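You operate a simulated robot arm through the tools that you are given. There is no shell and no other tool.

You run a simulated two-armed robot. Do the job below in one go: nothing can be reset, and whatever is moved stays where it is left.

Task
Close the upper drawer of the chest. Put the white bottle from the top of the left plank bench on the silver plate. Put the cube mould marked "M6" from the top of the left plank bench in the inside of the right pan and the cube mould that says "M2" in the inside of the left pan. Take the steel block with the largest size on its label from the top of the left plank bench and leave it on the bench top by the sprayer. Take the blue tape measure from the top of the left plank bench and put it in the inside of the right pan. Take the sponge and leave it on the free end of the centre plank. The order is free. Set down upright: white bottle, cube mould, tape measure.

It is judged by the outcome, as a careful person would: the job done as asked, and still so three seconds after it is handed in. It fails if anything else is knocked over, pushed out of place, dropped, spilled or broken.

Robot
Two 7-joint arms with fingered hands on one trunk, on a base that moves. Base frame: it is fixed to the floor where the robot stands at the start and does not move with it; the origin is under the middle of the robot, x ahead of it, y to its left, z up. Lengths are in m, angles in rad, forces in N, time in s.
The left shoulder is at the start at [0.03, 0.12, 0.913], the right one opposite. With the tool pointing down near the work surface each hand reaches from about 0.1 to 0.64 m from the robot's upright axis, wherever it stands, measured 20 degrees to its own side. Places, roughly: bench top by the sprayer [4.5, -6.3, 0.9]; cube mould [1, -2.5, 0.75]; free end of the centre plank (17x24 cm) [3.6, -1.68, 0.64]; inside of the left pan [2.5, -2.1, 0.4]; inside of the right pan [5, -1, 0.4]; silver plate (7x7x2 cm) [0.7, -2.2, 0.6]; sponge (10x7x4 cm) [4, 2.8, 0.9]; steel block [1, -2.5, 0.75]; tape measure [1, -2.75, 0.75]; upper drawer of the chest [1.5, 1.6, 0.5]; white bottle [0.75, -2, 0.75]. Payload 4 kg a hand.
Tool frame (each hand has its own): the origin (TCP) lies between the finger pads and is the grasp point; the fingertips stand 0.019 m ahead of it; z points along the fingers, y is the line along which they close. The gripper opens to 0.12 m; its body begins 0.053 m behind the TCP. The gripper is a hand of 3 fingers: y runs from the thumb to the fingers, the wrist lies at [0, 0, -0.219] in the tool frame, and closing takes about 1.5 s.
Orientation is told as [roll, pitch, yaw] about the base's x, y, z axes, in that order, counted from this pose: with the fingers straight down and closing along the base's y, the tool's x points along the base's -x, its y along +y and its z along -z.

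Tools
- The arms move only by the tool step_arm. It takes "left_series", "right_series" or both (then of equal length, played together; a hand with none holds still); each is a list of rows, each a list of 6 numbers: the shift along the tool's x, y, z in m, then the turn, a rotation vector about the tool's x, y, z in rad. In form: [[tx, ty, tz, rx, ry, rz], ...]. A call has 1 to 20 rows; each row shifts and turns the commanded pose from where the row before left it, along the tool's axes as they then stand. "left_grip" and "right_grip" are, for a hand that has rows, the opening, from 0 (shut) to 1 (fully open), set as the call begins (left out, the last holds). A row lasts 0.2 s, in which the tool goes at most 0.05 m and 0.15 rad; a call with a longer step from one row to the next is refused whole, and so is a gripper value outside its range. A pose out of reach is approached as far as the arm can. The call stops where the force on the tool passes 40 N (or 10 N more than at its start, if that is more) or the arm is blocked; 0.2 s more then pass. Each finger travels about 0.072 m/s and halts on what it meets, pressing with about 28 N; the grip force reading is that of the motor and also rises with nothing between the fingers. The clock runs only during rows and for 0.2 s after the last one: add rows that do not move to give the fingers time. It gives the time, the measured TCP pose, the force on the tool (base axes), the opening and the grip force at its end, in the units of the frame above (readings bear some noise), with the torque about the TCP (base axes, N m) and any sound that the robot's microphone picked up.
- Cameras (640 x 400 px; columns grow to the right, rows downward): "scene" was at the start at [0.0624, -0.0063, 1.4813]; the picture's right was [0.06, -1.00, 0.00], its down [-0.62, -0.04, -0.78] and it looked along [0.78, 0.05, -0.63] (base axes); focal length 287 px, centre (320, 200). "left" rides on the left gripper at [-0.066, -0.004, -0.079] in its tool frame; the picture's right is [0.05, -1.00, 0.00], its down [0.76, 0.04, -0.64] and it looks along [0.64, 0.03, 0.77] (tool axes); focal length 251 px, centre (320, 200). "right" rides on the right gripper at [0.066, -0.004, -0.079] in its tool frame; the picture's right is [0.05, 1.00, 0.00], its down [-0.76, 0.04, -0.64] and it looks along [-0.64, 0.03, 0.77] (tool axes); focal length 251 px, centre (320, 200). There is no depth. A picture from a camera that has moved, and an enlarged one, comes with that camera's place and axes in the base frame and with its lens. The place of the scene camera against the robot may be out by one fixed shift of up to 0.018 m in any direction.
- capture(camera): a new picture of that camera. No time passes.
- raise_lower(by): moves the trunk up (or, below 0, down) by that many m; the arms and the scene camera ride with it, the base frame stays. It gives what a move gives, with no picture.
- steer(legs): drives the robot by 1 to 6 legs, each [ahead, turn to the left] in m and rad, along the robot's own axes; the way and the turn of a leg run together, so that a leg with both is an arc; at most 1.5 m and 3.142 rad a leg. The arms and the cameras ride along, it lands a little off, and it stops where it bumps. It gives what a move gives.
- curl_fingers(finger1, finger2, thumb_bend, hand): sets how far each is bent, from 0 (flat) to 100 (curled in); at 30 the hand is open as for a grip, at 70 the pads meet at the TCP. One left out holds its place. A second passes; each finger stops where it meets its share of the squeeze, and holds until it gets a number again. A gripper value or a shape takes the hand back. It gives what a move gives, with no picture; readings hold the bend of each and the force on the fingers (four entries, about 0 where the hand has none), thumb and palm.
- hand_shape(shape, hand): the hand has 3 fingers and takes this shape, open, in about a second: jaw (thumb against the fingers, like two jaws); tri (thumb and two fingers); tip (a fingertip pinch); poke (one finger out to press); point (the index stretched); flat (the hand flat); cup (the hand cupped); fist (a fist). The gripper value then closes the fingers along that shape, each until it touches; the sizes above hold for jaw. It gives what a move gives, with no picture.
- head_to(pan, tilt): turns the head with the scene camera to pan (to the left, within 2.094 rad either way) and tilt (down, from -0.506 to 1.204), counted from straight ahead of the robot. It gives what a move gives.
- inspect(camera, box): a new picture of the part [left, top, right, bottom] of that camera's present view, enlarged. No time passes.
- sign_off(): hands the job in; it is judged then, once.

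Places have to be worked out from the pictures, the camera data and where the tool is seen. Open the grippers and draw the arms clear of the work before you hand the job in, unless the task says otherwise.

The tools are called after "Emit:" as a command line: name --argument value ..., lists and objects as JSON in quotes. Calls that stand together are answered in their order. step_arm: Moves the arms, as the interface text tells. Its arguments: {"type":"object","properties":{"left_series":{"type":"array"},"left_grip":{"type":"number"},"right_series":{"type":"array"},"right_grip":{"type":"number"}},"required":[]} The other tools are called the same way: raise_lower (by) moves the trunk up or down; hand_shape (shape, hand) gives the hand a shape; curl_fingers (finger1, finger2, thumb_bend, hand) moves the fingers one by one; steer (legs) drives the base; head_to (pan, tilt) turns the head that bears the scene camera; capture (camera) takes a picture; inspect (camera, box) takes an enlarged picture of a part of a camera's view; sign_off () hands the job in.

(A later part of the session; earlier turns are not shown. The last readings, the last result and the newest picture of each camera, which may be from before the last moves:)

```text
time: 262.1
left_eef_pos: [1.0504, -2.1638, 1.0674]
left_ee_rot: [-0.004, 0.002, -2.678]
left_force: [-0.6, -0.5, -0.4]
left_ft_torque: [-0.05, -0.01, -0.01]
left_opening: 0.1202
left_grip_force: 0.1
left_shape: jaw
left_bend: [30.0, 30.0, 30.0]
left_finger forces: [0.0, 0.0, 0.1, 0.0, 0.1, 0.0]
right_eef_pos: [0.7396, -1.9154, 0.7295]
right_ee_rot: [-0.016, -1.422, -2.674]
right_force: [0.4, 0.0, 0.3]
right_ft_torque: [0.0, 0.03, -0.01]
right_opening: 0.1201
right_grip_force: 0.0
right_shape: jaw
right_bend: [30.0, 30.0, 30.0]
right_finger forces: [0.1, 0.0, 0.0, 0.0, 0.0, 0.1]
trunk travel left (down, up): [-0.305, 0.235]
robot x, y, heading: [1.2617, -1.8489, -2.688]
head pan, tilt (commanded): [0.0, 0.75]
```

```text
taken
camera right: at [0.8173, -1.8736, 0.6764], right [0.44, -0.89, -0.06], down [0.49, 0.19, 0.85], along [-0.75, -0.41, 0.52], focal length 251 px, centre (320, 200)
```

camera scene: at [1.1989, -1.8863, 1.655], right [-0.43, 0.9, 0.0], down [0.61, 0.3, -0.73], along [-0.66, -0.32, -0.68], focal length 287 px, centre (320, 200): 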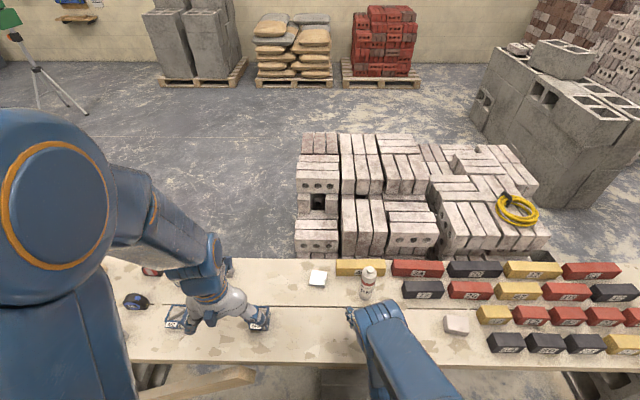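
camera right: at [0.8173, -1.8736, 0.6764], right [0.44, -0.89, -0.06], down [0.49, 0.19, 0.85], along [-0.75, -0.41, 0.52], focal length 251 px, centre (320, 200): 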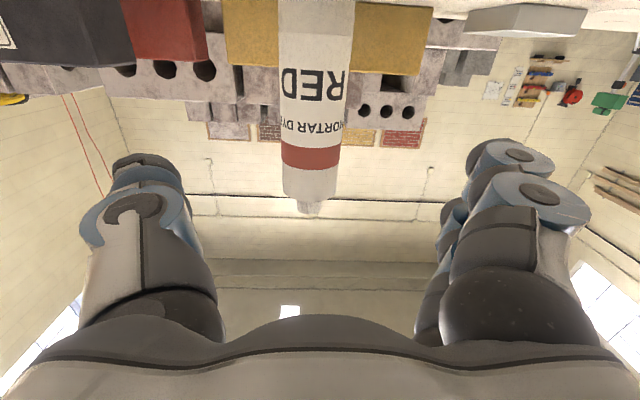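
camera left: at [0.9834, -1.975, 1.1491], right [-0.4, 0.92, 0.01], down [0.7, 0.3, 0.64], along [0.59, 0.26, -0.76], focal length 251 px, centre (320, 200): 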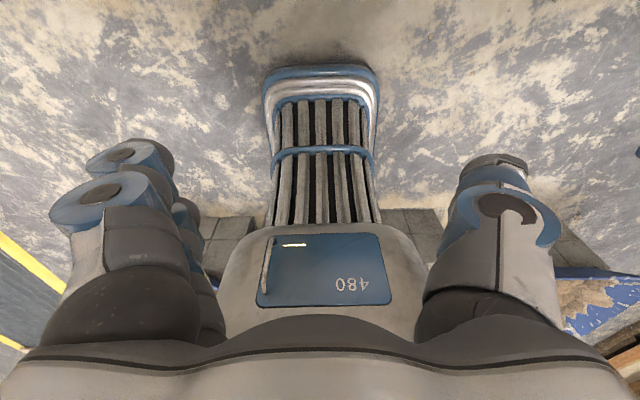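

The bottle is centred between thumb and fingers. I advance 12 cm to enclose it.

Emit:
step_arm --right_series '[[-0.0028, 0, 0.0203, 0, 0, 0], [-0.0028, 0, 0.0203, 0, 0, 0], [-0.0028, 0, 0.0203, 0, 0, 0], [-0.0028, 0, 0.0203, 0, 0, 0], [-0.0028, 0, 0.0203, 0, 0, 0], [-0.0028, 0, 0.0203, 0, 0, 0]]'

Emit:
capture --camera "right"

Emit:
inspect --camera "scene" --box '[280, 230, 440, 355]'

```text
time: 263.5
left_eef_pos: [1.0491, -2.1636, 1.0668]
left_ee_rot: [-0.005, 0.001, -2.678]
left_force: [0.1, 0.1, -0.7]
left_ft_torque: [-0.02, 0.0, -0.02]
left_opening: 0.1203
left_grip_force: 0.1
left_shape: jaw
left_bend: [30.0, 30.0, 30.0]
left_finger forces: [0.1, 0.1, 0.1, 0.0, 0.0, 0.0]
right_eef_pos: [0.6273, -1.97, 0.7272]
right_ee_rot: [-0.015, -1.423, -2.675]
right_force: [0.8, 0.7, -1.4]
right_ft_torque: [0.0, -0.01, -0.03]
right_opening: 0.12
right_grip_force: 0.1
right_shape: jaw
right_bend: [30.0, 30.0, 30.0]
right_finger forces: [0.1, 0.0, 0.1, 0.1, 0.1, 0.1]
trunk travel left (down, up): [-0.305, 0.235]
robot x, y, heading: [1.2647, -1.8465, -2.691]
head pan, tilt (commanded): [0.0, 0.75]
```

```text
taken
camera right: at [0.7048, -1.9287, 0.6741], right [0.44, -0.89, -0.06], down [0.49, 0.19, 0.85], along [-0.75, -0.41, 0.52], focal length 251 px, centre (320, 200)
```

right: 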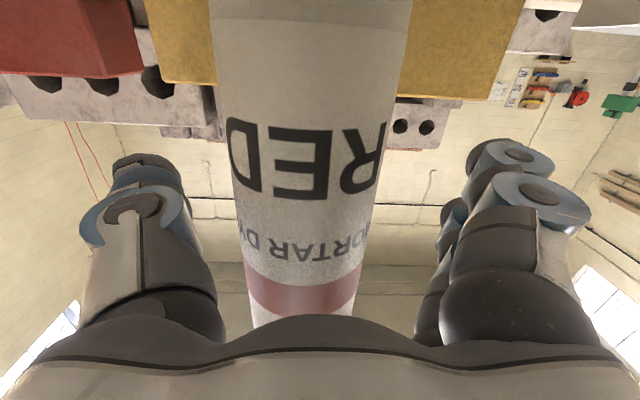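

```text
3.20 times, centred on (360, 292) of scene
camera zoom: at [1.1995, -1.8871, 1.655], right [-0.43, 0.9, 0.0], down [0.61, 0.3, -0.73], along [-0.66, -0.32, -0.68], focal length 918 px, centre (192, -96)
```

zoom: 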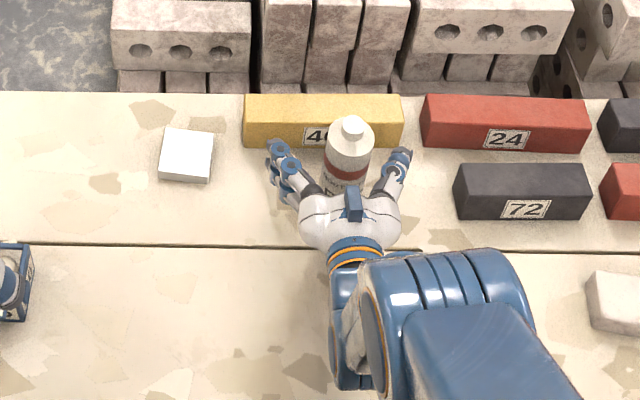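

The bottle is enclosed. I close the hand on it.

Emit:
step_arm --right_series '[[0, 0, 0, 0, 0, 0], [0, 0, 0, 0, 0, 0], [0, 0, 0, 0, 0, 0], [0, 0, 0, 0, 0, 0], [0, 0, 0, 0, 0, 0], [0, 0, 0, 0, 0, 0], [0, 0, 0, 0, 0, 0], [0, 0, 0, 0, 0, 0]]' --right_grip 0.0

Emit:
capture --camera "right"

Emit:
inspect --camera "scene" --box '[280, 230, 440, 355]'

```text
time: 265.3
left_eef_pos: [1.049, -2.1633, 1.0679]
left_ee_rot: [-0.005, 0.002, -2.677]
left_force: [-1.2, 0.6, 0.1]
left_ft_torque: [-0.01, 0.0, -0.03]
left_opening: 0.1199
left_grip_force: 0.0
left_shape: jaw
left_bend: [30.0, 30.0, 30.0]
left_finger forces: [0.0, 0.0, 0.1, 0.0, 0.1, 0.0]
right_eef_pos: [0.6277, -1.9701, 0.7277]
right_ee_rot: [-0.016, -1.423, -2.673]
right_force: [-2.5, -0.6, 1.1]
right_ft_torque: [0.03, -0.01, 0.04]
right_opening: 0.0372
right_grip_force: 28.0
right_shape: jaw
right_bend: [45.0, 48.0, 98.0]
right_finger forces: [12.3, 11.5, 0.1, 0.1, 23.3, 0.1]
trunk travel left (down, up): [-0.305, 0.235]
robot x, y, heading: [1.2614, -1.8468, -2.697]
head pan, tilt (commanded): [0.0, 0.75]
```

```text
taken
camera right: at [0.7051, -1.929, 0.6743], right [0.44, -0.89, -0.06], down [0.49, 0.19, 0.85], along [-0.75, -0.41, 0.52], focal length 251 px, centre (320, 200)
```

right: 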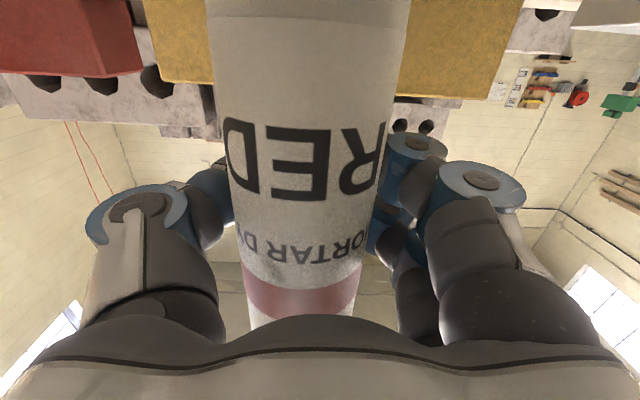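

```text
3.20 times, centred on (360, 292) of scene
camera zoom: at [1.1999, -1.8875, 1.655], right [-0.43, 0.9, 0.0], down [0.61, 0.3, -0.73], along [-0.66, -0.32, -0.68], focal length 918 px, centre (192, -96)
```

zoom: 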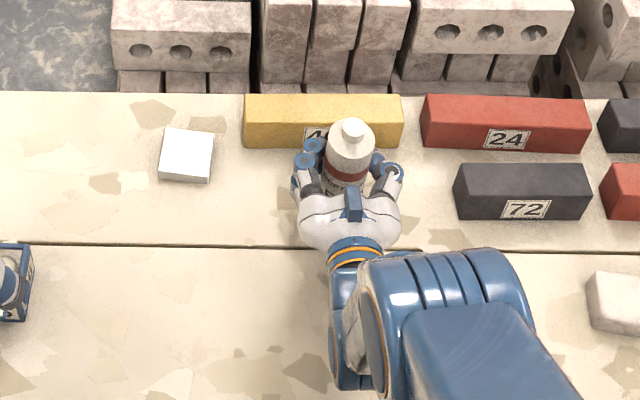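

Grip is firm (12/12/23 N). I lift 5 cm, then shift the bottle over the silver plate (about 17 cm left, 7 cm further back).

Emit:
step_arm --right_series '[[-0.02, 0, -0.003, 0, 0, 0], [-0.03, 0, -0.004, 0, 0, 0], [-0.001, 0.03, 0.006, 0, 0, 0], [-0.001, 0.035, 0.01, 0, 0, 0], [-0.002, 0.035, 0.014, 0, 0, 0], [-0.002, 0.035, 0.018, 0, 0, 0], [-0.002, 0.0374, 0.0205, 0, 0, 0], [0, 0, 0, 0, 0, 0]]'

Emit:
capture --camera "right"

Emit:
inspect --camera "scene" --box '[240, 220, 400, 345]'

```text
time: 267.1
left_eef_pos: [1.0497, -2.1634, 1.0675]
left_ee_rot: [-0.006, 0.003, -2.677]
left_force: [-0.2, -1.4, 0.5]
left_ft_torque: [-0.01, 0.0, 0.01]
left_opening: 0.12
left_grip_force: 0.0
left_shape: jaw
left_bend: [30.0, 30.0, 30.0]
left_finger forces: [0.0, 0.1, 0.1, 0.0, 0.1, 0.0]
right_eef_pos: [0.6405, -2.1495, 0.7972]
right_ee_rot: [-0.017, -1.423, -2.671]
right_force: [0.6, 1.0, 0.2]
right_ft_torque: [-0.01, 0.0, 0.04]
right_opening: 0.0248
right_grip_force: 27.6
right_shape: jaw
right_bend: [100.0, 100.0, 100.0]
right_finger forces: [0.0, 0.0, 0.0, 0.0, 0.1, 0.0]
right hand out of reach, approached as far as the arm can: row 7
trunk travel left (down, up): [-0.305, 0.235]
robot x, y, heading: [1.262, -1.8504, -2.692]
head pan, tilt (commanded): [0.0, 0.75]
```

```text
taken
camera right: at [0.7194, -2.1068, 0.7445], right [0.44, -0.89, -0.06], down [0.49, 0.19, 0.85], along [-0.75, -0.41, 0.52], focal length 251 px, centre (320, 200)
```

right: 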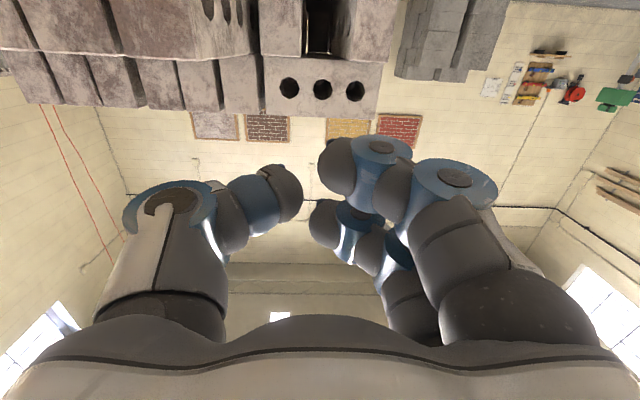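

```text
3.20 times, centred on (320, 282) of scene
camera zoom: at [1.1998, -1.887, 1.655], right [-0.43, 0.9, 0.0], down [0.61, 0.3, -0.73], along [-0.66, -0.32, -0.68], focal length 918 px, centre (320, -64)
```

zoom: 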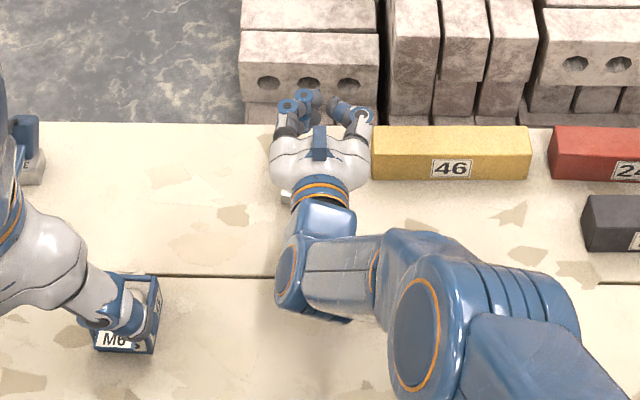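

The fingers closed fully — the bottle slipped out. I look for where it is now.

Emit:
capture --camera "scene"

Emit:
capture --camera "left"

```text
taken
camera scene: at [1.1998, -1.887, 1.655], right [-0.43, 0.9, 0.0], down [0.61, 0.3, -0.73], along [-0.66, -0.32, -0.68], focal length 287 px, centre (320, 200)
```

scene: 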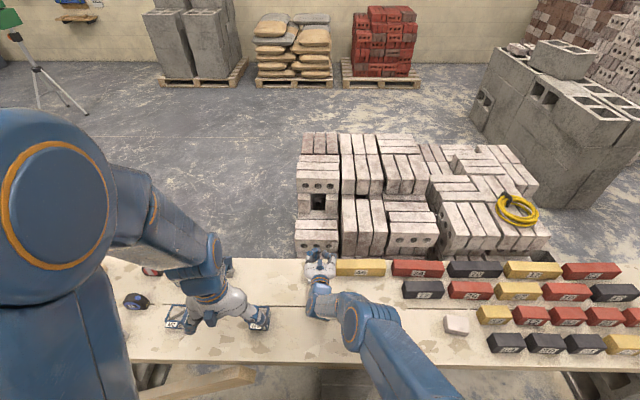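

```text
taken
camera left: at [0.99, -2.1897, 1.1471], right [-0.4, 0.92, 0.0], down [0.7, 0.3, 0.64], along [0.59, 0.26, -0.76], focal length 251 px, centre (320, 200)
```

left: 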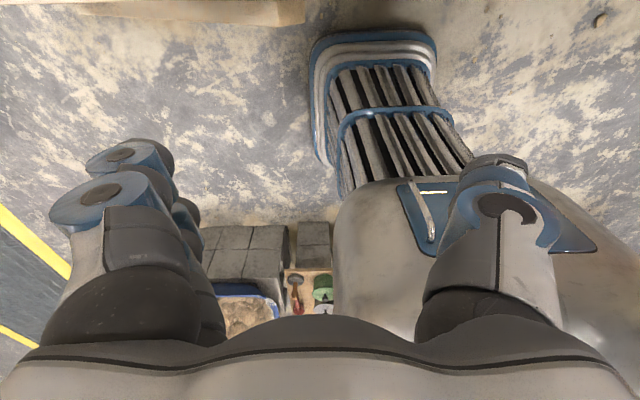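

The bottle isn't in view; it may be hidden under my arm or behind the plank. I raise and withdraw the right hand to see.

Emit:
step_arm --right_series '[[-0.03, 0, 0, 0, 0, 0], [-0.04, 0, 0, 0, 0, 0], [-0.04, 0, 0, 0, 0, 0], [-0.04, 0, 0, 0, 0, 0], [-0.04, 0, -0.02, 0, 0, 0], [-0.03, -0.04, -0.03, 0, 0, 0], [0, -0.05, -0.03, 0, 0, 0], [0, -0.05, -0.03, 0, 0, 0], [0, -0.05, -0.03, 0, 0, 0], [0, -0.05, 0, 0, 0, 0]]'

Emit:
capture --camera "scene"

Emit:
inspect --camera "scene" --box '[220, 220, 460, 370]'

```text
refused: row 6 steps farther than a row can; nothing moved
```

```text
taken
camera scene: at [1.1998, -1.887, 1.655], right [-0.43, 0.9, 0.0], down [0.61, 0.3, -0.73], along [-0.66, -0.32, -0.68], focal length 287 px, centre (320, 200)
```

scene: 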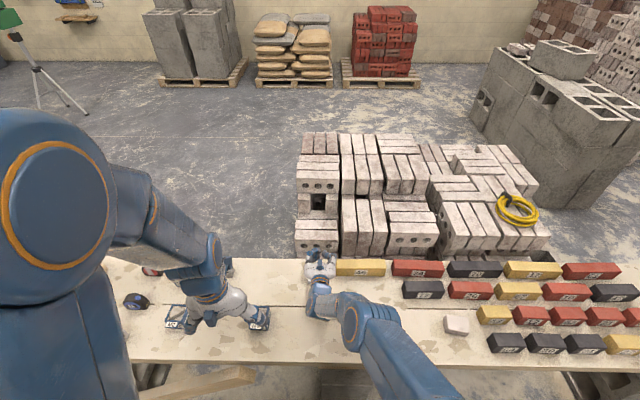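

```text
2.67 times, centred on (340, 295) of scene
camera zoom: at [1.1998, -1.887, 1.655], right [-0.43, 0.9, 0.0], down [0.61, 0.3, -0.73], along [-0.66, -0.32, -0.68], focal length 765 px, centre (267, -53)
```

zoom: 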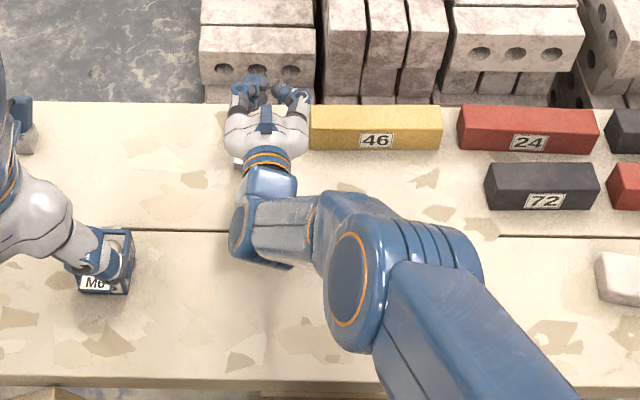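

I raise the hand with smaller steps.

Emit:
step_arm --right_series '[[-0.03, 0, 0, 0, 0, 0], [-0.04, 0, 0, 0, 0, 0], [-0.04, 0, 0, 0, 0, 0], [-0.04, 0, 0, 0, 0, 0], [-0.03, 0, -0.02, 0, 0, 0], [0, -0.03, -0.03, 0, 0, 0], [0, -0.04, -0.025, 0, 0, 0], [0, -0.04, -0.025, 0, 0, 0], [0, -0.04, -0.025, 0, 0, 0], [0, -0.04, 0, 0, 0, 0]]'

Emit:
capture --camera "scene"

```text
time: 269.3
left_eef_pos: [1.0486, -2.163, 1.0674]
left_ee_rot: [-0.004, 0.002, -2.677]
left_force: [0.1, 0.0, -0.3]
left_ft_torque: [-0.01, -0.01, 0.0]
left_opening: 0.1201
left_grip_force: 0.0
left_shape: jaw
left_bend: [30.0, 30.0, 30.0]
left_finger forces: [0.0, 0.1, 0.1, 0.1, 0.1, 0.0]
right_eef_pos: [0.645, -1.9359, 0.9925]
right_ee_rot: [-0.004, -1.422, -2.685]
right_force: [-0.1, 0.2, 0.5]
right_ft_torque: [-0.01, -0.03, 0.04]
right_opening: 0.0246
right_grip_force: 27.7
right_shape: jaw
right_bend: [100.0, 100.0, 100.0]
right_finger forces: [0.0, 0.0, 0.0, 0.0, 0.0, 0.0]
trunk travel left (down, up): [-0.305, 0.235]
robot x, y, heading: [1.2611, -1.8474, -2.69]
head pan, tilt (commanded): [0.0, 0.75]
```

```text
taken
camera scene: at [1.1989, -1.8866, 1.655], right [-0.43, 0.9, 0.0], down [0.61, 0.3, -0.73], along [-0.66, -0.32, -0.68], focal length 287 px, centre (320, 200)
```

scene: 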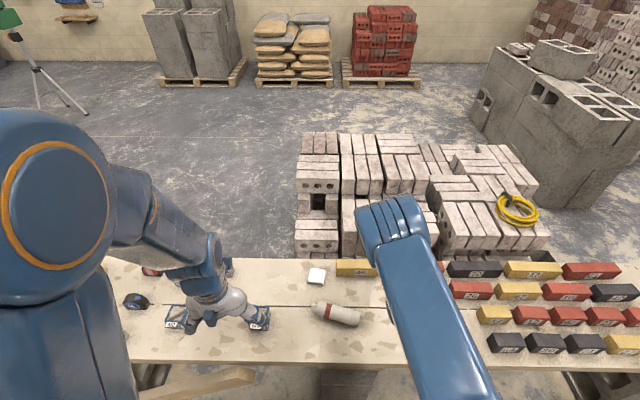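

The bottle fell and lies on its side on the plank, not rolled off. I zoom in to plan re-grasping and standing it upright.

Emit:
inspect --camera "scene" --box '[270, 250, 430, 350]'

```text
4.00 times, centred on (350, 300) of scene
camera zoom: at [1.1989, -1.8866, 1.655], right [-0.43, 0.9, 0.0], down [0.61, 0.3, -0.73], along [-0.66, -0.32, -0.68], focal length 1148 px, centre (200, -200)
```

zoom: 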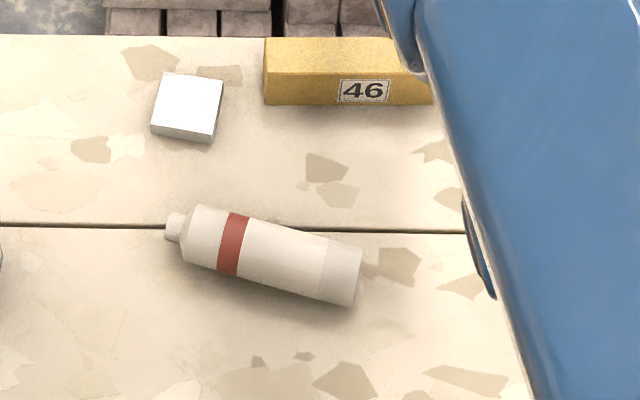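

The bottle lies with its cap toward my left, centre near (0.745, -2.037). I return the right hand to tool-down, open it, and yaw it across the bottle's axis while still high above.

Emit:
step_arm --right_series '[[0, 0, 0, 0, 0.143, 0], [0, 0, 0, 0, 0.143, 0], [0, 0, 0, 0, 0.143, 0], [0, 0, 0, 0, 0.143, 0], [0, 0, 0, 0, 0.143, 0], [0, 0, 0, 0, 0.143, 0], [0, 0, 0, 0, 0.143, 0], [0, 0, 0, 0, 0.143, 0], [0, 0, 0, 0, 0.143, 0], [0, 0, 0, 0, 0.143, 0], [0, 0, 0, 0, 0, -0.143], [0, 0, 0, 0, 0, -0.143], [0, 0, 0, 0, 0, -0.143], [0, 0, 0, 0, 0, -0.143], [0, 0, 0, 0, 0, -0.143], [0, 0, 0, 0, 0, -0.143], [0, 0, 0, 0, 0, -0.143], [0, 0, 0, 0, 0, -0.143], [0, 0, 0, 0, 0, -0.143]]' --right_grip 1.0

Emit:
capture --camera "right"

Emit:
capture --camera "scene"

```text
time: 273.3
left_eef_pos: [1.0496, -2.1637, 1.0682]
left_ee_rot: [-0.005, 0.001, -2.677]
left_force: [0.4, 0.7, 0.5]
left_ft_torque: [0.01, 0.01, 0.01]
left_opening: 0.1201
left_grip_force: 0.2
left_shape: jaw
left_bend: [30.0, 30.0, 30.0]
left_finger forces: [0.1, 0.0, 0.1, 0.0, 0.0, 0.1]
right_eef_pos: [0.6438, -1.9342, 0.994]
right_ee_rot: [0.007, 0.005, -1.4]
right_force: [-0.5, -0.2, 0.1]
right_ft_torque: [0.01, 0.01, 0.05]
right_opening: 0.1202
right_grip_force: 0.0
right_shape: jaw
right_bend: [30.0, 30.0, 30.0]
right_finger forces: [0.0, 0.0, 0.0, 0.0, 0.1, 0.1]
trunk travel left (down, up): [-0.305, 0.235]
robot x, y, heading: [1.2627, -1.8481, -2.691]
head pan, tilt (commanded): [0.0, 0.75]
```

```text
taken
camera right: at [0.6297, -1.8714, 1.0728], right [0.97, 0.22, 0.01], down [0.17, -0.75, 0.64], along [0.15, -0.62, -0.77], focal length 251 px, centre (320, 200)
```

right: 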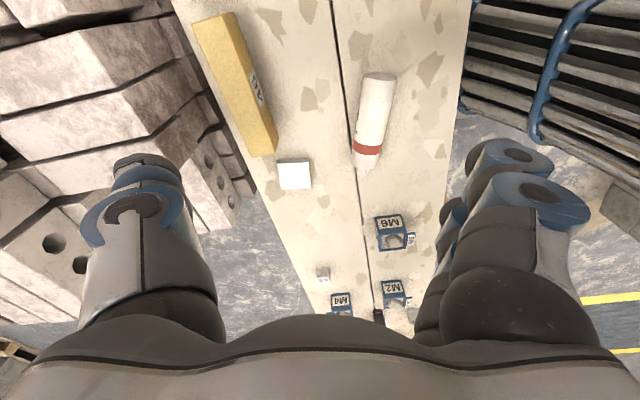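

```text
taken
camera scene: at [1.1998, -1.8874, 1.655], right [-0.43, 0.9, 0.0], down [0.61, 0.3, -0.73], along [-0.66, -0.32, -0.68], focal length 287 px, centre (320, 200)
```

scene: 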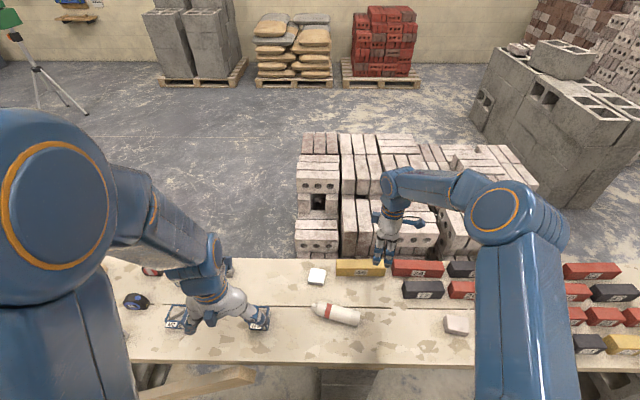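

From this angle the bottle, plate and moulds M6, M2, M4 are all visible. I move over the bottle and lower partway.

Emit:
step_arm --right_series '[[-0.029, 0.022, 0, 0, 0, 0], [-0.029, 0.022, 0, 0, 0, 0], [-0.029, 0.022, 0, 0, 0, 0], [-0.029, 0.022, 0, 0, 0, 0], [0, 0, 0.04, 0, 0, 0], [0, 0, 0.04, 0, 0, 0], [0, 0, 0.04, 0, 0, 0], [0, 0, 0.04, 0, 0, 0]]'

Emit:
capture --camera "right"

```text
time: 275.1
left_eef_pos: [1.0504, -2.1646, 1.067]
left_ee_rot: [-0.004, 0.003, -2.677]
left_force: [-0.1, 0.6, -0.6]
left_ft_torque: [0.01, -0.03, -0.06]
left_opening: 0.1199
left_grip_force: 0.1
left_shape: jaw
left_bend: [30.0, 30.0, 30.0]
left_finger forces: [0.1, 0.1, 0.0, 0.1, 0.1, 0.0]
right_eef_pos: [0.7501, -2.0356, 0.8319]
right_ee_rot: [0.005, 0.002, -1.401]
right_force: [-0.4, 0.1, -0.1]
right_ft_torque: [0.0, -0.03, 0.01]
right_opening: 0.1201
right_grip_force: 0.0
right_shape: jaw
right_bend: [30.0, 30.0, 30.0]
right_finger forces: [0.0, 0.0, 0.1, 0.0, 0.1, 0.0]
trunk travel left (down, up): [-0.305, 0.235]
robot x, y, heading: [1.2598, -1.8501, -2.695]
head pan, tilt (commanded): [0.0, 0.75]
```

```text
taken
camera right: at [0.7361, -1.9709, 0.9115], right [0.98, 0.22, 0.01], down [0.17, -0.75, 0.64], along [0.15, -0.62, -0.77], focal length 251 px, centre (320, 200)
```

right: 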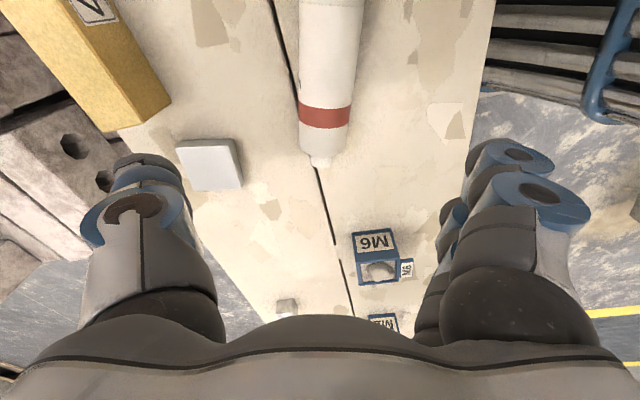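

Bottle axis is 6 mm to the finger side; I correct and lower to grasp height.

Emit:
step_arm --right_series '[[0.006, 0.006, 0.02, 0, 0, 0], [0, 0, 0.035, 0, 0, 0], [0, 0, 0.035, 0, 0, 0], [0, 0, 0.035, 0, 0, 0], [0, 0, 0.025, 0, 0, 0], [0, 0, 0.012, 0, 0, 0]]'

Emit:
capture --camera "right"

```text
time: 276.5
left_eef_pos: [1.0511, -2.1643, 1.0673]
left_ee_rot: [-0.005, 0.004, -2.678]
left_force: [0.8, 0.3, 0.4]
left_ft_torque: [-0.02, -0.03, 0.0]
left_opening: 0.12
left_grip_force: 0.1
left_shape: jaw
left_bend: [30.0, 30.0, 30.0]
left_finger forces: [0.0, 0.0, 0.0, 0.1, 0.1, 0.0]
right_eef_pos: [0.7577, -2.0259, 0.6709]
right_ee_rot: [0.008, 0.004, -1.402]
right_force: [0.0, -0.1, 0.3]
right_ft_torque: [0.0, 0.0, 0.0]
right_opening: 0.1201
right_grip_force: 0.0
right_shape: jaw
right_bend: [30.0, 30.0, 30.0]
right_finger forces: [0.0, 0.0, 0.1, 0.0, 0.1, 0.1]
trunk travel left (down, up): [-0.305, 0.235]
robot x, y, heading: [1.262, -1.8472, -2.689]
head pan, tilt (commanded): [0.0, 0.75]
```

```text
taken
camera right: at [0.7431, -1.9629, 0.7502], right [0.98, 0.22, 0.01], down [0.17, -0.75, 0.64], along [0.15, -0.62, -0.77], focal length 251 px, centre (320, 200)
```

right: 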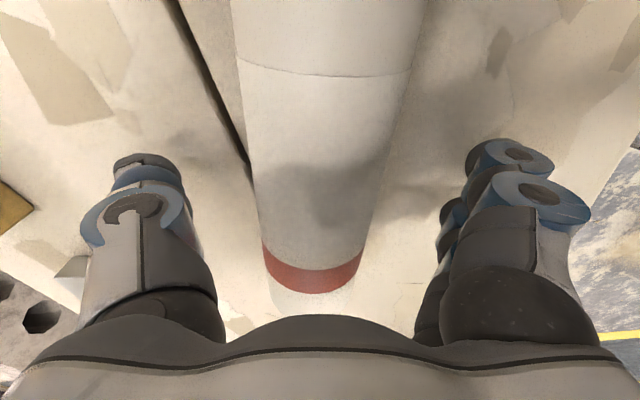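

Well centred. I lower 5 mm more, then close with controlled finger bends so thumb and fingers oppose each other.

Emit:
step_arm --right_series '[[0, 0, 0.005, 0, 0, 0], [0, 0, 0, 0, 0, 0]]'

Emit:
curl_fingers --hand "right" --finger1 50 --finger2 50 --thumb_bend 50

Emit:
capture --camera "right"

```text
time: 277.1
left_eef_pos: [1.0493, -2.1637, 1.0669]
left_ee_rot: [-0.006, 0.001, -2.678]
left_force: [0.2, -0.1, 0.5]
left_ft_torque: [-0.04, 0.04, 0.0]
left_opening: 0.1201
left_grip_force: 0.0
left_shape: jaw
left_bend: [30.0, 30.0, 30.0]
left_finger forces: [0.0, 0.0, 0.1, 0.0, 0.0, 0.0]
right_eef_pos: [0.7588, -2.0266, 0.6648]
right_ee_rot: [0.008, 0.003, -1.401]
right_force: [0.5, 0.2, 0.2]
right_ft_torque: [-0.02, 0.01, 0.04]
right_opening: 0.1203
right_grip_force: 0.0
right_shape: jaw
right_bend: [30.0, 30.0, 30.0]
right_finger forces: [0.1, 0.1, 0.0, 0.0, 0.0, 0.1]
trunk travel left (down, up): [-0.305, 0.235]
robot x, y, heading: [1.2596, -1.8505, -2.69]
head pan, tilt (commanded): [0.0, 0.75]
```

```text
time: 278.1
left_eef_pos: [1.0496, -2.1634, 1.0673]
left_ee_rot: [-0.005, 0.0, -2.678]
left_force: [0.4, -0.4, 1.0]
left_ft_torque: [-0.04, -0.01, 0.01]
left_opening: 0.1201
left_grip_force: 0.1
left_shape: jaw
left_bend: [30.0, 30.0, 30.0]
left_finger forces: [0.0, 0.0, 0.0, 0.0, 0.1, 0.0]
right_eef_pos: [0.7578, -2.0259, 0.6669]
right_ee_rot: [0.005, 0.003, -1.4]
right_force: [-1.4, -0.2, 9.1]
right_ft_torque: [-0.03, -0.13, 0.01]
right_opening: 0.0714
right_grip_force: 5.0
right_shape: fingers
right_bend: [50.0, 50.0, 49.0]
right_finger forces: [2.9, 3.5, 0.0, 0.0, 3.5, 0.0]
trunk travel left (down, up): [-0.305, 0.235]
robot x, y, heading: [1.2581, -1.8467, -2.694]
head pan, tilt (commanded): [0.0, 0.75]
```

```text
taken
camera right: at [0.7433, -1.9625, 0.746], right [0.98, 0.22, 0.0], down [0.17, -0.75, 0.64], along [0.15, -0.62, -0.77], focal length 251 px, centre (320, 200)
```

right: 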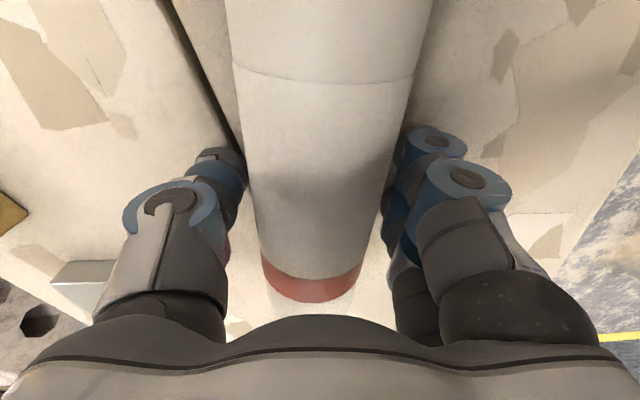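

Contact begins at bend 50. I squeeze further with all digits together.

Emit:
curl_fingers --hand "right" --finger1 62 --finger2 62 --thumb_bend 58

Emit:
capture --camera "right"

```text
time: 279.1
left_eef_pos: [1.051, -2.1644, 1.0673]
left_ee_rot: [-0.004, 0.001, -2.677]
left_force: [0.6, 0.3, 0.4]
left_ft_torque: [0.02, 0.0, 0.01]
left_opening: 0.1197
left_grip_force: 0.0
left_shape: jaw
left_bend: [30.0, 30.0, 30.0]
left_finger forces: [0.0, 0.1, 0.1, 0.1, 0.0, 0.0]
right_eef_pos: [0.7581, -2.0267, 0.6675]
right_ee_rot: [0.004, 0.005, -1.403]
right_force: [1.2, -0.5, 19.1]
right_ft_torque: [-0.17, 0.45, 0.07]
right_opening: 0.0535
right_grip_force: 21.3
right_shape: fingers
right_bend: [59.0, 59.0, 53.0]
right_finger forces: [7.1, 8.4, 0.0, 0.0, 26.3, 0.0]
trunk travel left (down, up): [-0.305, 0.235]
robot x, y, heading: [1.2594, -1.8476, -2.692]
head pan, tilt (commanded): [0.0, 0.75]
```

```text
taken
camera right: at [0.7441, -1.9624, 0.7464], right [0.98, 0.22, 0.0], down [0.17, -0.75, 0.64], along [0.14, -0.62, -0.77], focal length 251 px, centre (320, 200)
```

right: 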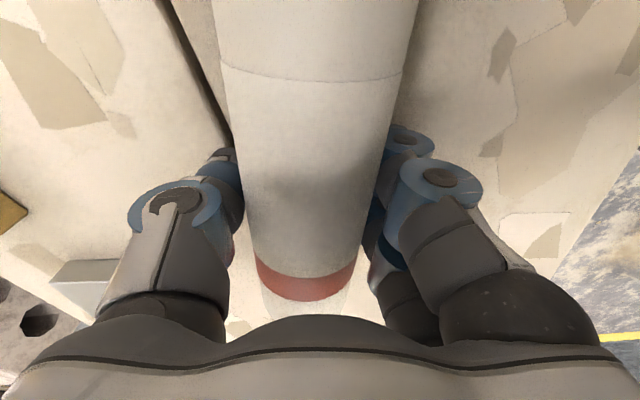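

Holding at 53 mm; fingertips press the plank. I raise a little to relieve that and check the grip.

Emit:
step_arm --right_series '[[0, 0, -0.004, 0, 0, 0], [0, 0, -0.004, 0, 0, 0], [0, 0, 0, 0, 0, 0]]'

Emit:
curl_fingers --hand "right" --finger1 72 --finger2 72 --thumb_bend 60

Emit:
capture --camera "right"

```text
time: 279.9
left_eef_pos: [1.0501, -2.1636, 1.0666]
left_ee_rot: [-0.005, 0.003, -2.676]
left_force: [0.4, -0.1, 0.1]
left_ft_torque: [0.0, -0.01, 0.02]
left_opening: 0.12
left_grip_force: 0.1
left_shape: jaw
left_bend: [30.0, 30.0, 30.0]
left_finger forces: [0.0, 0.0, 0.1, 0.0, 0.0, 0.1]
right_eef_pos: [0.7581, -2.0264, 0.673]
right_ee_rot: [0.009, 0.006, -1.402]
right_force: [-1.0, 0.2, -4.8]
right_ft_torque: [0.03, -0.04, -0.01]
right_opening: 0.0535
right_grip_force: 9.4
right_shape: fingers
right_bend: [59.0, 59.0, 52.0]
right_finger forces: [5.0, 4.6, 0.0, 0.0, 9.5, 0.1]
trunk travel left (down, up): [-0.305, 0.235]
robot x, y, heading: [1.2599, -1.8477, -2.687]
head pan, tilt (commanded): [0.0, 0.75]
```

```text
time: 280.9
left_eef_pos: [1.0502, -2.164, 1.0666]
left_ee_rot: [-0.005, 0.0, -2.677]
left_force: [-0.3, 0.0, -0.9]
left_ft_torque: [0.0, 0.03, 0.0]
left_opening: 0.12
left_grip_force: 0.2
left_shape: jaw
left_bend: [30.0, 30.0, 30.0]
left_finger forces: [0.1, 0.0, 0.0, 0.0, 0.0, 0.0]
right_eef_pos: [0.7582, -2.0266, 0.6752]
right_ee_rot: [0.008, 0.003, -1.401]
right_force: [0.0, 0.3, -4.1]
right_ft_torque: [-0.02, -0.01, -0.01]
right_opening: 0.0521
right_grip_force: 22.3
right_shape: fingers
right_bend: [62.0, 62.0, 52.0]
right_finger forces: [11.3, 11.4, 0.1, 0.0, 22.6, 0.0]
trunk travel left (down, up): [-0.305, 0.235]
robot x, y, heading: [1.2615, -1.847, -2.692]
head pan, tilt (commanded): [0.0, 0.75]
```

```text
taken
camera right: at [0.7431, -1.9624, 0.7533], right [0.98, 0.22, 0.01], down [0.17, -0.75, 0.64], along [0.15, -0.62, -0.77], focal length 251 px, centre (320, 200)
```

right: 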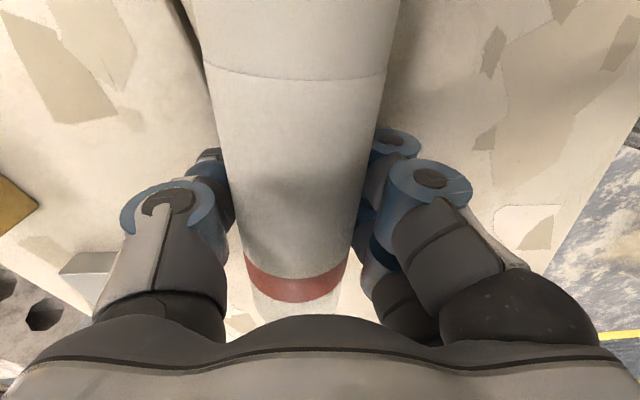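

The readings show the bottle's weight (~4 N) is carried. I lift it slowly 10 cm.

Emit:
step_arm --right_series '[[0, 0, -0.01, 0, 0, 0], [0, 0, -0.015, 0, 0, 0], [0, 0, -0.02, 0, 0, 0], [0, 0, -0.02, 0, 0, 0], [0, 0, -0.02, 0, 0, 0], [0, 0, -0.02, 0, 0, 0], [0, 0, -0.01, 0, 0, 0]]'

Emit:
capture --camera "right"

Emit:
capture --camera "scene"

```text
time: 282.5
left_eef_pos: [1.0503, -2.1639, 1.0664]
left_ee_rot: [-0.005, 0.001, -2.676]
left_force: [0.0, -0.2, 0.3]
left_ft_torque: [0.0, 0.0, -0.01]
left_opening: 0.1201
left_grip_force: 0.3
left_shape: jaw
left_bend: [30.0, 30.0, 30.0]
left_finger forces: [0.0, 0.0, 0.0, 0.0, 0.0, 0.0]
right_eef_pos: [0.7557, -2.0282, 0.7887]
right_ee_rot: [0.007, 0.005, -1.402]
right_force: [0.6, -0.3, -4.0]
right_ft_torque: [0.03, 0.01, 0.0]
right_opening: 0.0518
right_grip_force: 21.3
right_shape: fingers
right_bend: [62.0, 62.0, 51.0]
right_finger forces: [11.3, 10.8, 0.0, 0.1, 22.1, 0.1]
trunk travel left (down, up): [-0.305, 0.235]
robot x, y, heading: [1.2592, -1.8459, -2.696]
head pan, tilt (commanded): [0.0, 0.75]
```

```text
taken
camera right: at [0.7419, -1.9643, 0.869], right [0.98, 0.22, 0.01], down [0.17, -0.75, 0.64], along [0.15, -0.62, -0.77], focal length 251 px, centre (320, 200)
```

right: 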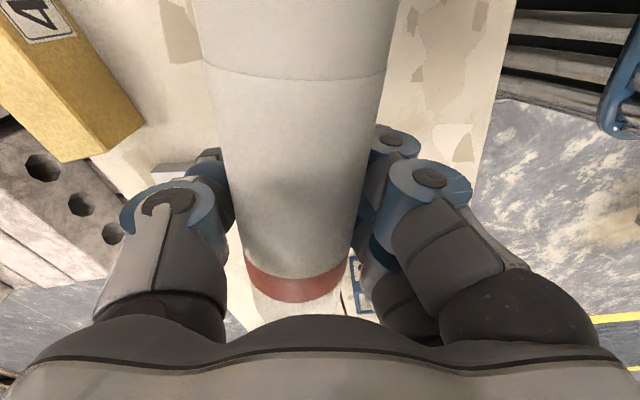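

```text
taken
camera scene: at [1.1994, -1.8877, 1.655], right [-0.43, 0.9, 0.0], down [0.61, 0.3, -0.73], along [-0.66, -0.32, -0.68], focal length 287 px, centre (320, 200)
```

scene: 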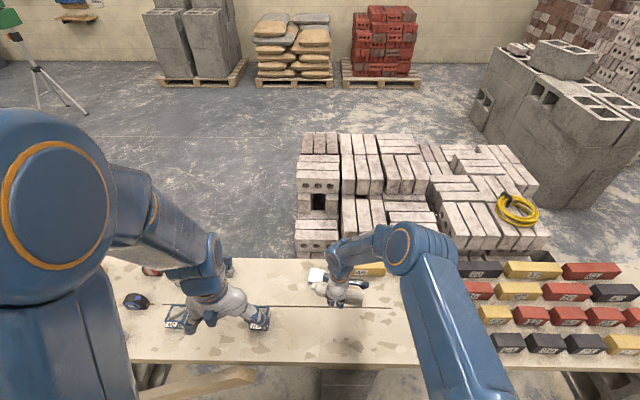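

The bottle is securely held. I raise it further and turn the hand back to the forward direction.

Emit:
step_arm --right_series '[[0, 0, -0.03, 0, 0, 0], [0, 0, -0.04, 0, 0, 0], [0, 0, -0.04, 0, 0, 0], [0, 0, -0.04, 0, 0, 0], [0, 0, -0.02, 0, 0, 0], [0, 0, 0, 0, 0, 0.1], [0, 0, 0, 0, 0, 0.12], [0, 0, 0, 0, 0, 0.12], [0, 0, 0, 0, 0, 0.12], [0, 0, 0, 0, 0, 0.12], [0, 0, 0, 0, 0, 0.12], [0, 0, 0, 0, 0, 0.12], [0, 0, 0, 0, 0, 0.12], [0, 0, 0, 0, 0, 0.12], [0, 0, 0, 0, 0, 0.12], [0, 0, 0, 0, 0, 0.11]]'

Emit:
capture --camera "right"

```text
time: 285.9
left_eef_pos: [1.0495, -2.1631, 1.0678]
left_ee_rot: [-0.006, 0.0, -2.678]
left_force: [0.2, 0.5, 0.8]
left_ft_torque: [-0.02, 0.01, 0.0]
left_opening: 0.1199
left_grip_force: 0.0
left_shape: jaw
left_bend: [30.0, 30.0, 30.0]
left_finger forces: [0.0, 0.1, 0.1, 0.0, 0.1, 0.0]
right_eef_pos: [0.7556, -2.0282, 0.9596]
right_ee_rot: [-0.001, 0.009, -2.695]
right_force: [0.3, -0.1, -4.8]
right_ft_torque: [-0.04, 0.0, -0.01]
right_opening: 0.0521
right_grip_force: 22.7
right_shape: fingers
right_bend: [62.0, 62.0, 51.0]
right_finger forces: [11.3, 11.1, 0.1, 0.0, 22.2, 0.0]
trunk travel left (down, up): [-0.305, 0.235]
robot x, y, heading: [1.2605, -1.8448, -2.691]
head pan, tilt (commanded): [0.0, 0.75]
```

```text
taken
camera right: at [0.8138, -1.9977, 1.0385], right [0.48, -0.88, 0.0], down [-0.68, -0.37, 0.64], along [-0.56, -0.31, -0.77], focal length 251 px, centre (320, 200)
```

right: 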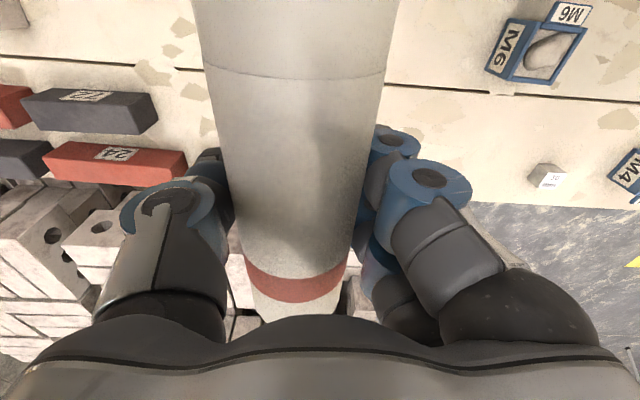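

Now I pitch the hand forward 90° so the bottle stands upright (cap up) in the grip.

Emit:
step_arm --right_series '[[0, 0, 0, 0, -0.08, 0], [0, 0, 0, 0, -0.12, 0], [0, 0, 0, 0, -0.12, 0], [0, 0, 0, 0, -0.12, 0], [0, 0, 0, 0, -0.12, 0], [0, 0, 0, 0, -0.12, 0], [0, 0, 0, 0, -0.12, 0], [0, 0, 0, 0, -0.12, 0], [0, 0, 0, 0, -0.12, 0], [0, 0, 0, 0, -0.12, 0], [0, 0, 0, 0, -0.12, 0], [0, 0, 0, 0, -0.12, 0], [0, 0, 0, 0, -0.11, 0], [0, 0, 0, 0, -0.06, 0]]'

Emit:
capture --camera "right"

Emit:
capture --camera "scene"

```text
time: 288.9
left_eef_pos: [1.0509, -2.1635, 1.0664]
left_ee_rot: [-0.006, 0.001, -2.677]
left_force: [0.2, 0.1, -0.5]
left_ft_torque: [-0.03, 0.01, 0.0]
left_opening: 0.1198
left_grip_force: 0.1
left_shape: jaw
left_bend: [30.0, 30.0, 30.0]
left_finger forces: [0.0, 0.1, 0.1, 0.0, 0.0, 0.0]
right_eef_pos: [0.7552, -2.0278, 0.9598]
right_ee_rot: [-0.343, -1.568, -2.352]
right_force: [0.0, -0.1, -4.1]
right_ft_torque: [-0.05, -0.01, 0.03]
right_opening: 0.0515
right_grip_force: 21.3
right_shape: fingers
right_bend: [62.0, 62.0, 51.0]
right_finger forces: [10.7, 11.1, 0.0, 0.0, 21.2, 0.0]
trunk travel left (down, up): [-0.305, 0.235]
robot x, y, heading: [1.265, -1.8504, -2.689]
head pan, tilt (commanded): [0.0, 0.75]
```

```text
taken
camera right: at [0.8263, -1.9904, 0.8944], right [0.43, -0.9, -0.06], down [0.59, 0.24, 0.77], along [-0.68, -0.37, 0.64], focal length 251 px, centre (320, 200)
```

right: 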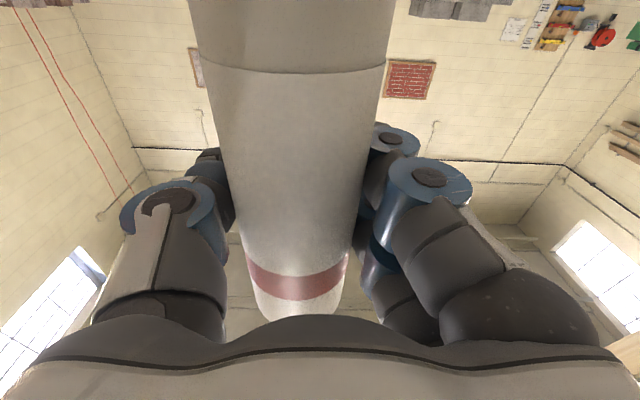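

```text
taken
camera scene: at [1.1995, -1.8877, 1.655], right [-0.43, 0.9, 0.0], down [0.61, 0.3, -0.73], along [-0.66, -0.32, -0.68], focal length 287 px, centre (320, 200)
```

scene: 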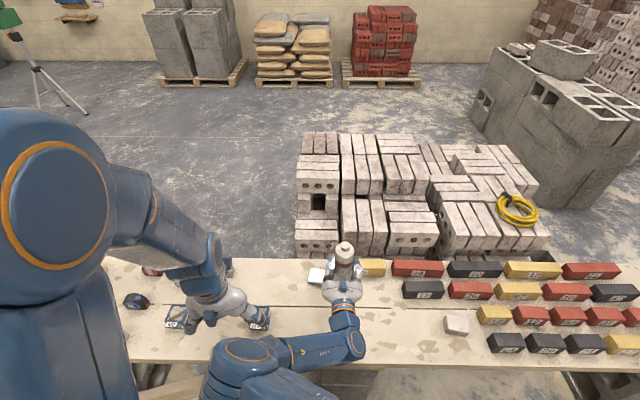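

The bottle is upright in the grip. The plate is near my reach limit, so I drive forward 6 cm first.

Emit:
steer --legs '[[0.06, 0]]'

Emit:
inspect --camera "scene" --box '[240, 220, 440, 345]'

```text
time: 289.9
left_eef_pos: [0.9935, -2.1893, 1.0657]
left_ee_rot: [-0.004, 0.003, -2.677]
left_force: [-0.5, -0.4, -0.1]
left_ft_torque: [0.01, -0.05, 0.0]
left_opening: 0.12
left_grip_force: 0.1
left_shape: jaw
left_bend: [30.0, 30.0, 30.0]
left_finger forces: [0.0, 0.1, 0.0, 0.0, 0.0, 0.0]
right_eef_pos: [0.7003, -2.0554, 0.9585]
right_ee_rot: [-0.209, -1.56, -2.485]
right_force: [-0.4, 0.2, -4.8]
right_ft_torque: [-0.06, -0.04, -0.03]
right_opening: 0.0518
right_grip_force: 21.8
right_shape: fingers
right_bend: [62.0, 62.0, 51.0]
right_finger forces: [10.6, 11.2, 0.1, 0.0, 21.4, 0.0]
trunk travel left (down, up): [-0.305, 0.235]
robot x, y, heading: [1.2048, -1.87, -2.697]
head pan, tilt (commanded): [0.0, 0.75]
```

```text
3.20 times, centred on (340, 282) of scene
camera zoom: at [1.1413, -1.9158, 1.6548], right [-0.43, 0.9, 0.0], down [0.62, 0.3, -0.73], along [-0.66, -0.32, -0.68], focal length 918 px, centre (256, -64)
```

zoom: 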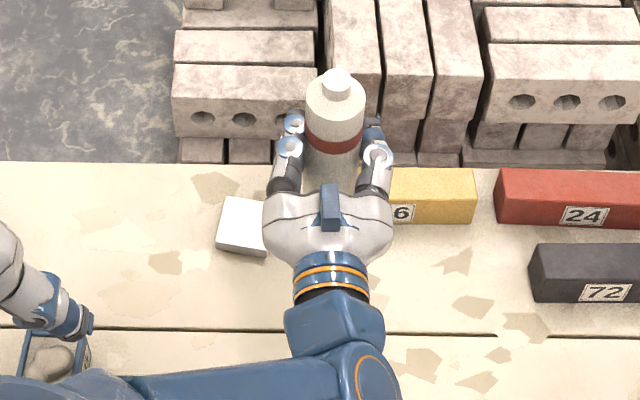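

Using the right-hand camera (more reliable than the head's), the plate centre is about (0.649, -2.149). I move the bottle over it at height.

Emit:
step_arm --right_series '[[0, 0.018, 0.0218, 0, 0, 0], [0, 0.018, 0.0218, 0, 0, 0], [0, 0.018, 0.0218, 0, 0, 0], [0, 0.0184, 0.0216, 0, 0, 0], [0, 0, 0, 0, 0, 0]]'

Emit:
inspect --camera "scene" --box '[240, 200, 440, 325]'

Emit:
capture --camera "right"

```text
time: 291.1
left_eef_pos: [0.9973, -2.1898, 1.0669]
left_ee_rot: [-0.007, 0.002, -2.676]
left_force: [-0.2, -0.1, 0.6]
left_ft_torque: [-0.02, 0.01, -0.01]
left_opening: 0.1199
left_grip_force: 0.2
left_shape: jaw
left_bend: [30.0, 30.0, 30.0]
left_finger forces: [0.1, 0.1, 0.0, 0.0, 0.0, 0.1]
right_eef_pos: [0.6524, -2.1563, 0.9582]
right_ee_rot: [-0.281, -1.564, -2.412]
right_force: [0.2, 0.0, -4.2]
right_ft_torque: [-0.05, -0.05, 0.02]
right_opening: 0.0516
right_grip_force: 22.0
right_shape: fingers
right_bend: [62.0, 62.0, 51.0]
right_finger forces: [10.7, 11.0, 0.0, 0.1, 21.6, 0.1]
trunk travel left (down, up): [-0.305, 0.235]
robot x, y, heading: [1.2091, -1.8757, -2.693]
head pan, tilt (commanded): [0.0, 0.75]
```

```text
3.20 times, centred on (340, 262) of scene
camera zoom: at [1.1461, -1.9134, 1.655], right [-0.43, 0.9, 0.0], down [0.61, 0.3, -0.73], along [-0.66, -0.32, -0.68], focal length 918 px, centre (256, 0)
```

zoom: 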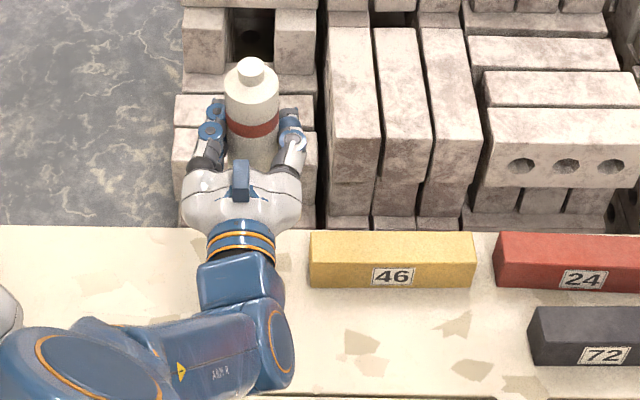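

```text
taken
camera right: at [0.724, -2.1186, 0.8926], right [0.43, -0.9, -0.06], down [0.59, 0.24, 0.77], along [-0.68, -0.37, 0.64], focal length 251 px, centre (320, 200)
```

right: 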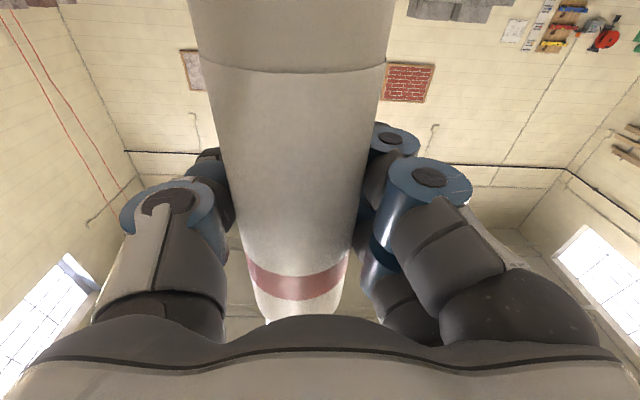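

The bottle is above the plate. I move the left hand up and away first, then lower the bottle a little and check the right elbow's clearance.

Emit:
step_arm --left_series '[[0.02, 0.03, -0.02, 0, 0, 0], [0.02, 0.03, -0.02, 0, 0, 0], [0.02, 0.03, -0.02, 0, 0, 0], [0.02, 0.03, -0.02, 0, 0, 0]]' --right_series '[[0.015, 0, 0, 0, 0, 0], [0.02, 0, 0, 0, 0, 0], [0.02, 0, 0, 0, 0, 0], [0.02, 0, 0, 0, 0, 0]]'

Emit:
capture --camera "scene"

```text
time: 292.1
left_eef_pos: [1.1205, -2.2594, 1.148]
left_ee_rot: [-0.004, 0.001, -2.677]
left_force: [0.0, -0.5, 0.0]
left_ft_torque: [0.01, 0.0, 0.02]
left_opening: 0.1201
left_grip_force: 0.0
left_shape: jaw
left_bend: [30.0, 30.0, 30.0]
left_finger forces: [0.1, 0.0, 0.1, 0.0, 0.0, 0.0]
right_eef_pos: [0.654, -2.1566, 0.8828]
right_ee_rot: [-0.248, -1.564, -2.445]
right_force: [-0.7, 0.3, -4.7]
right_ft_torque: [-0.03, -0.03, 0.0]
right_opening: 0.0512
right_grip_force: 21.4
right_shape: fingers
right_bend: [62.0, 62.0, 51.0]
right_finger forces: [10.6, 11.3, 0.0, 0.0, 21.5, 0.0]
trunk travel left (down, up): [-0.305, 0.235]
robot x, y, heading: [1.209, -1.8785, -2.692]
head pan, tilt (commanded): [0.0, 0.75]
```

```text
taken
camera scene: at [1.1447, -1.9134, 1.655], right [-0.43, 0.9, 0.0], down [0.61, 0.3, -0.73], along [-0.66, -0.32, -0.68], focal length 287 px, centre (320, 200)
```

scene: 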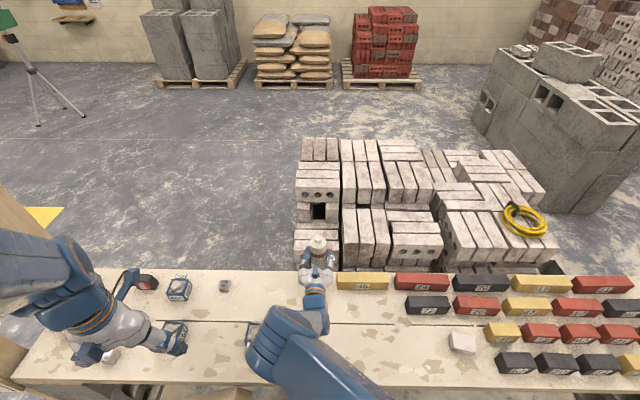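

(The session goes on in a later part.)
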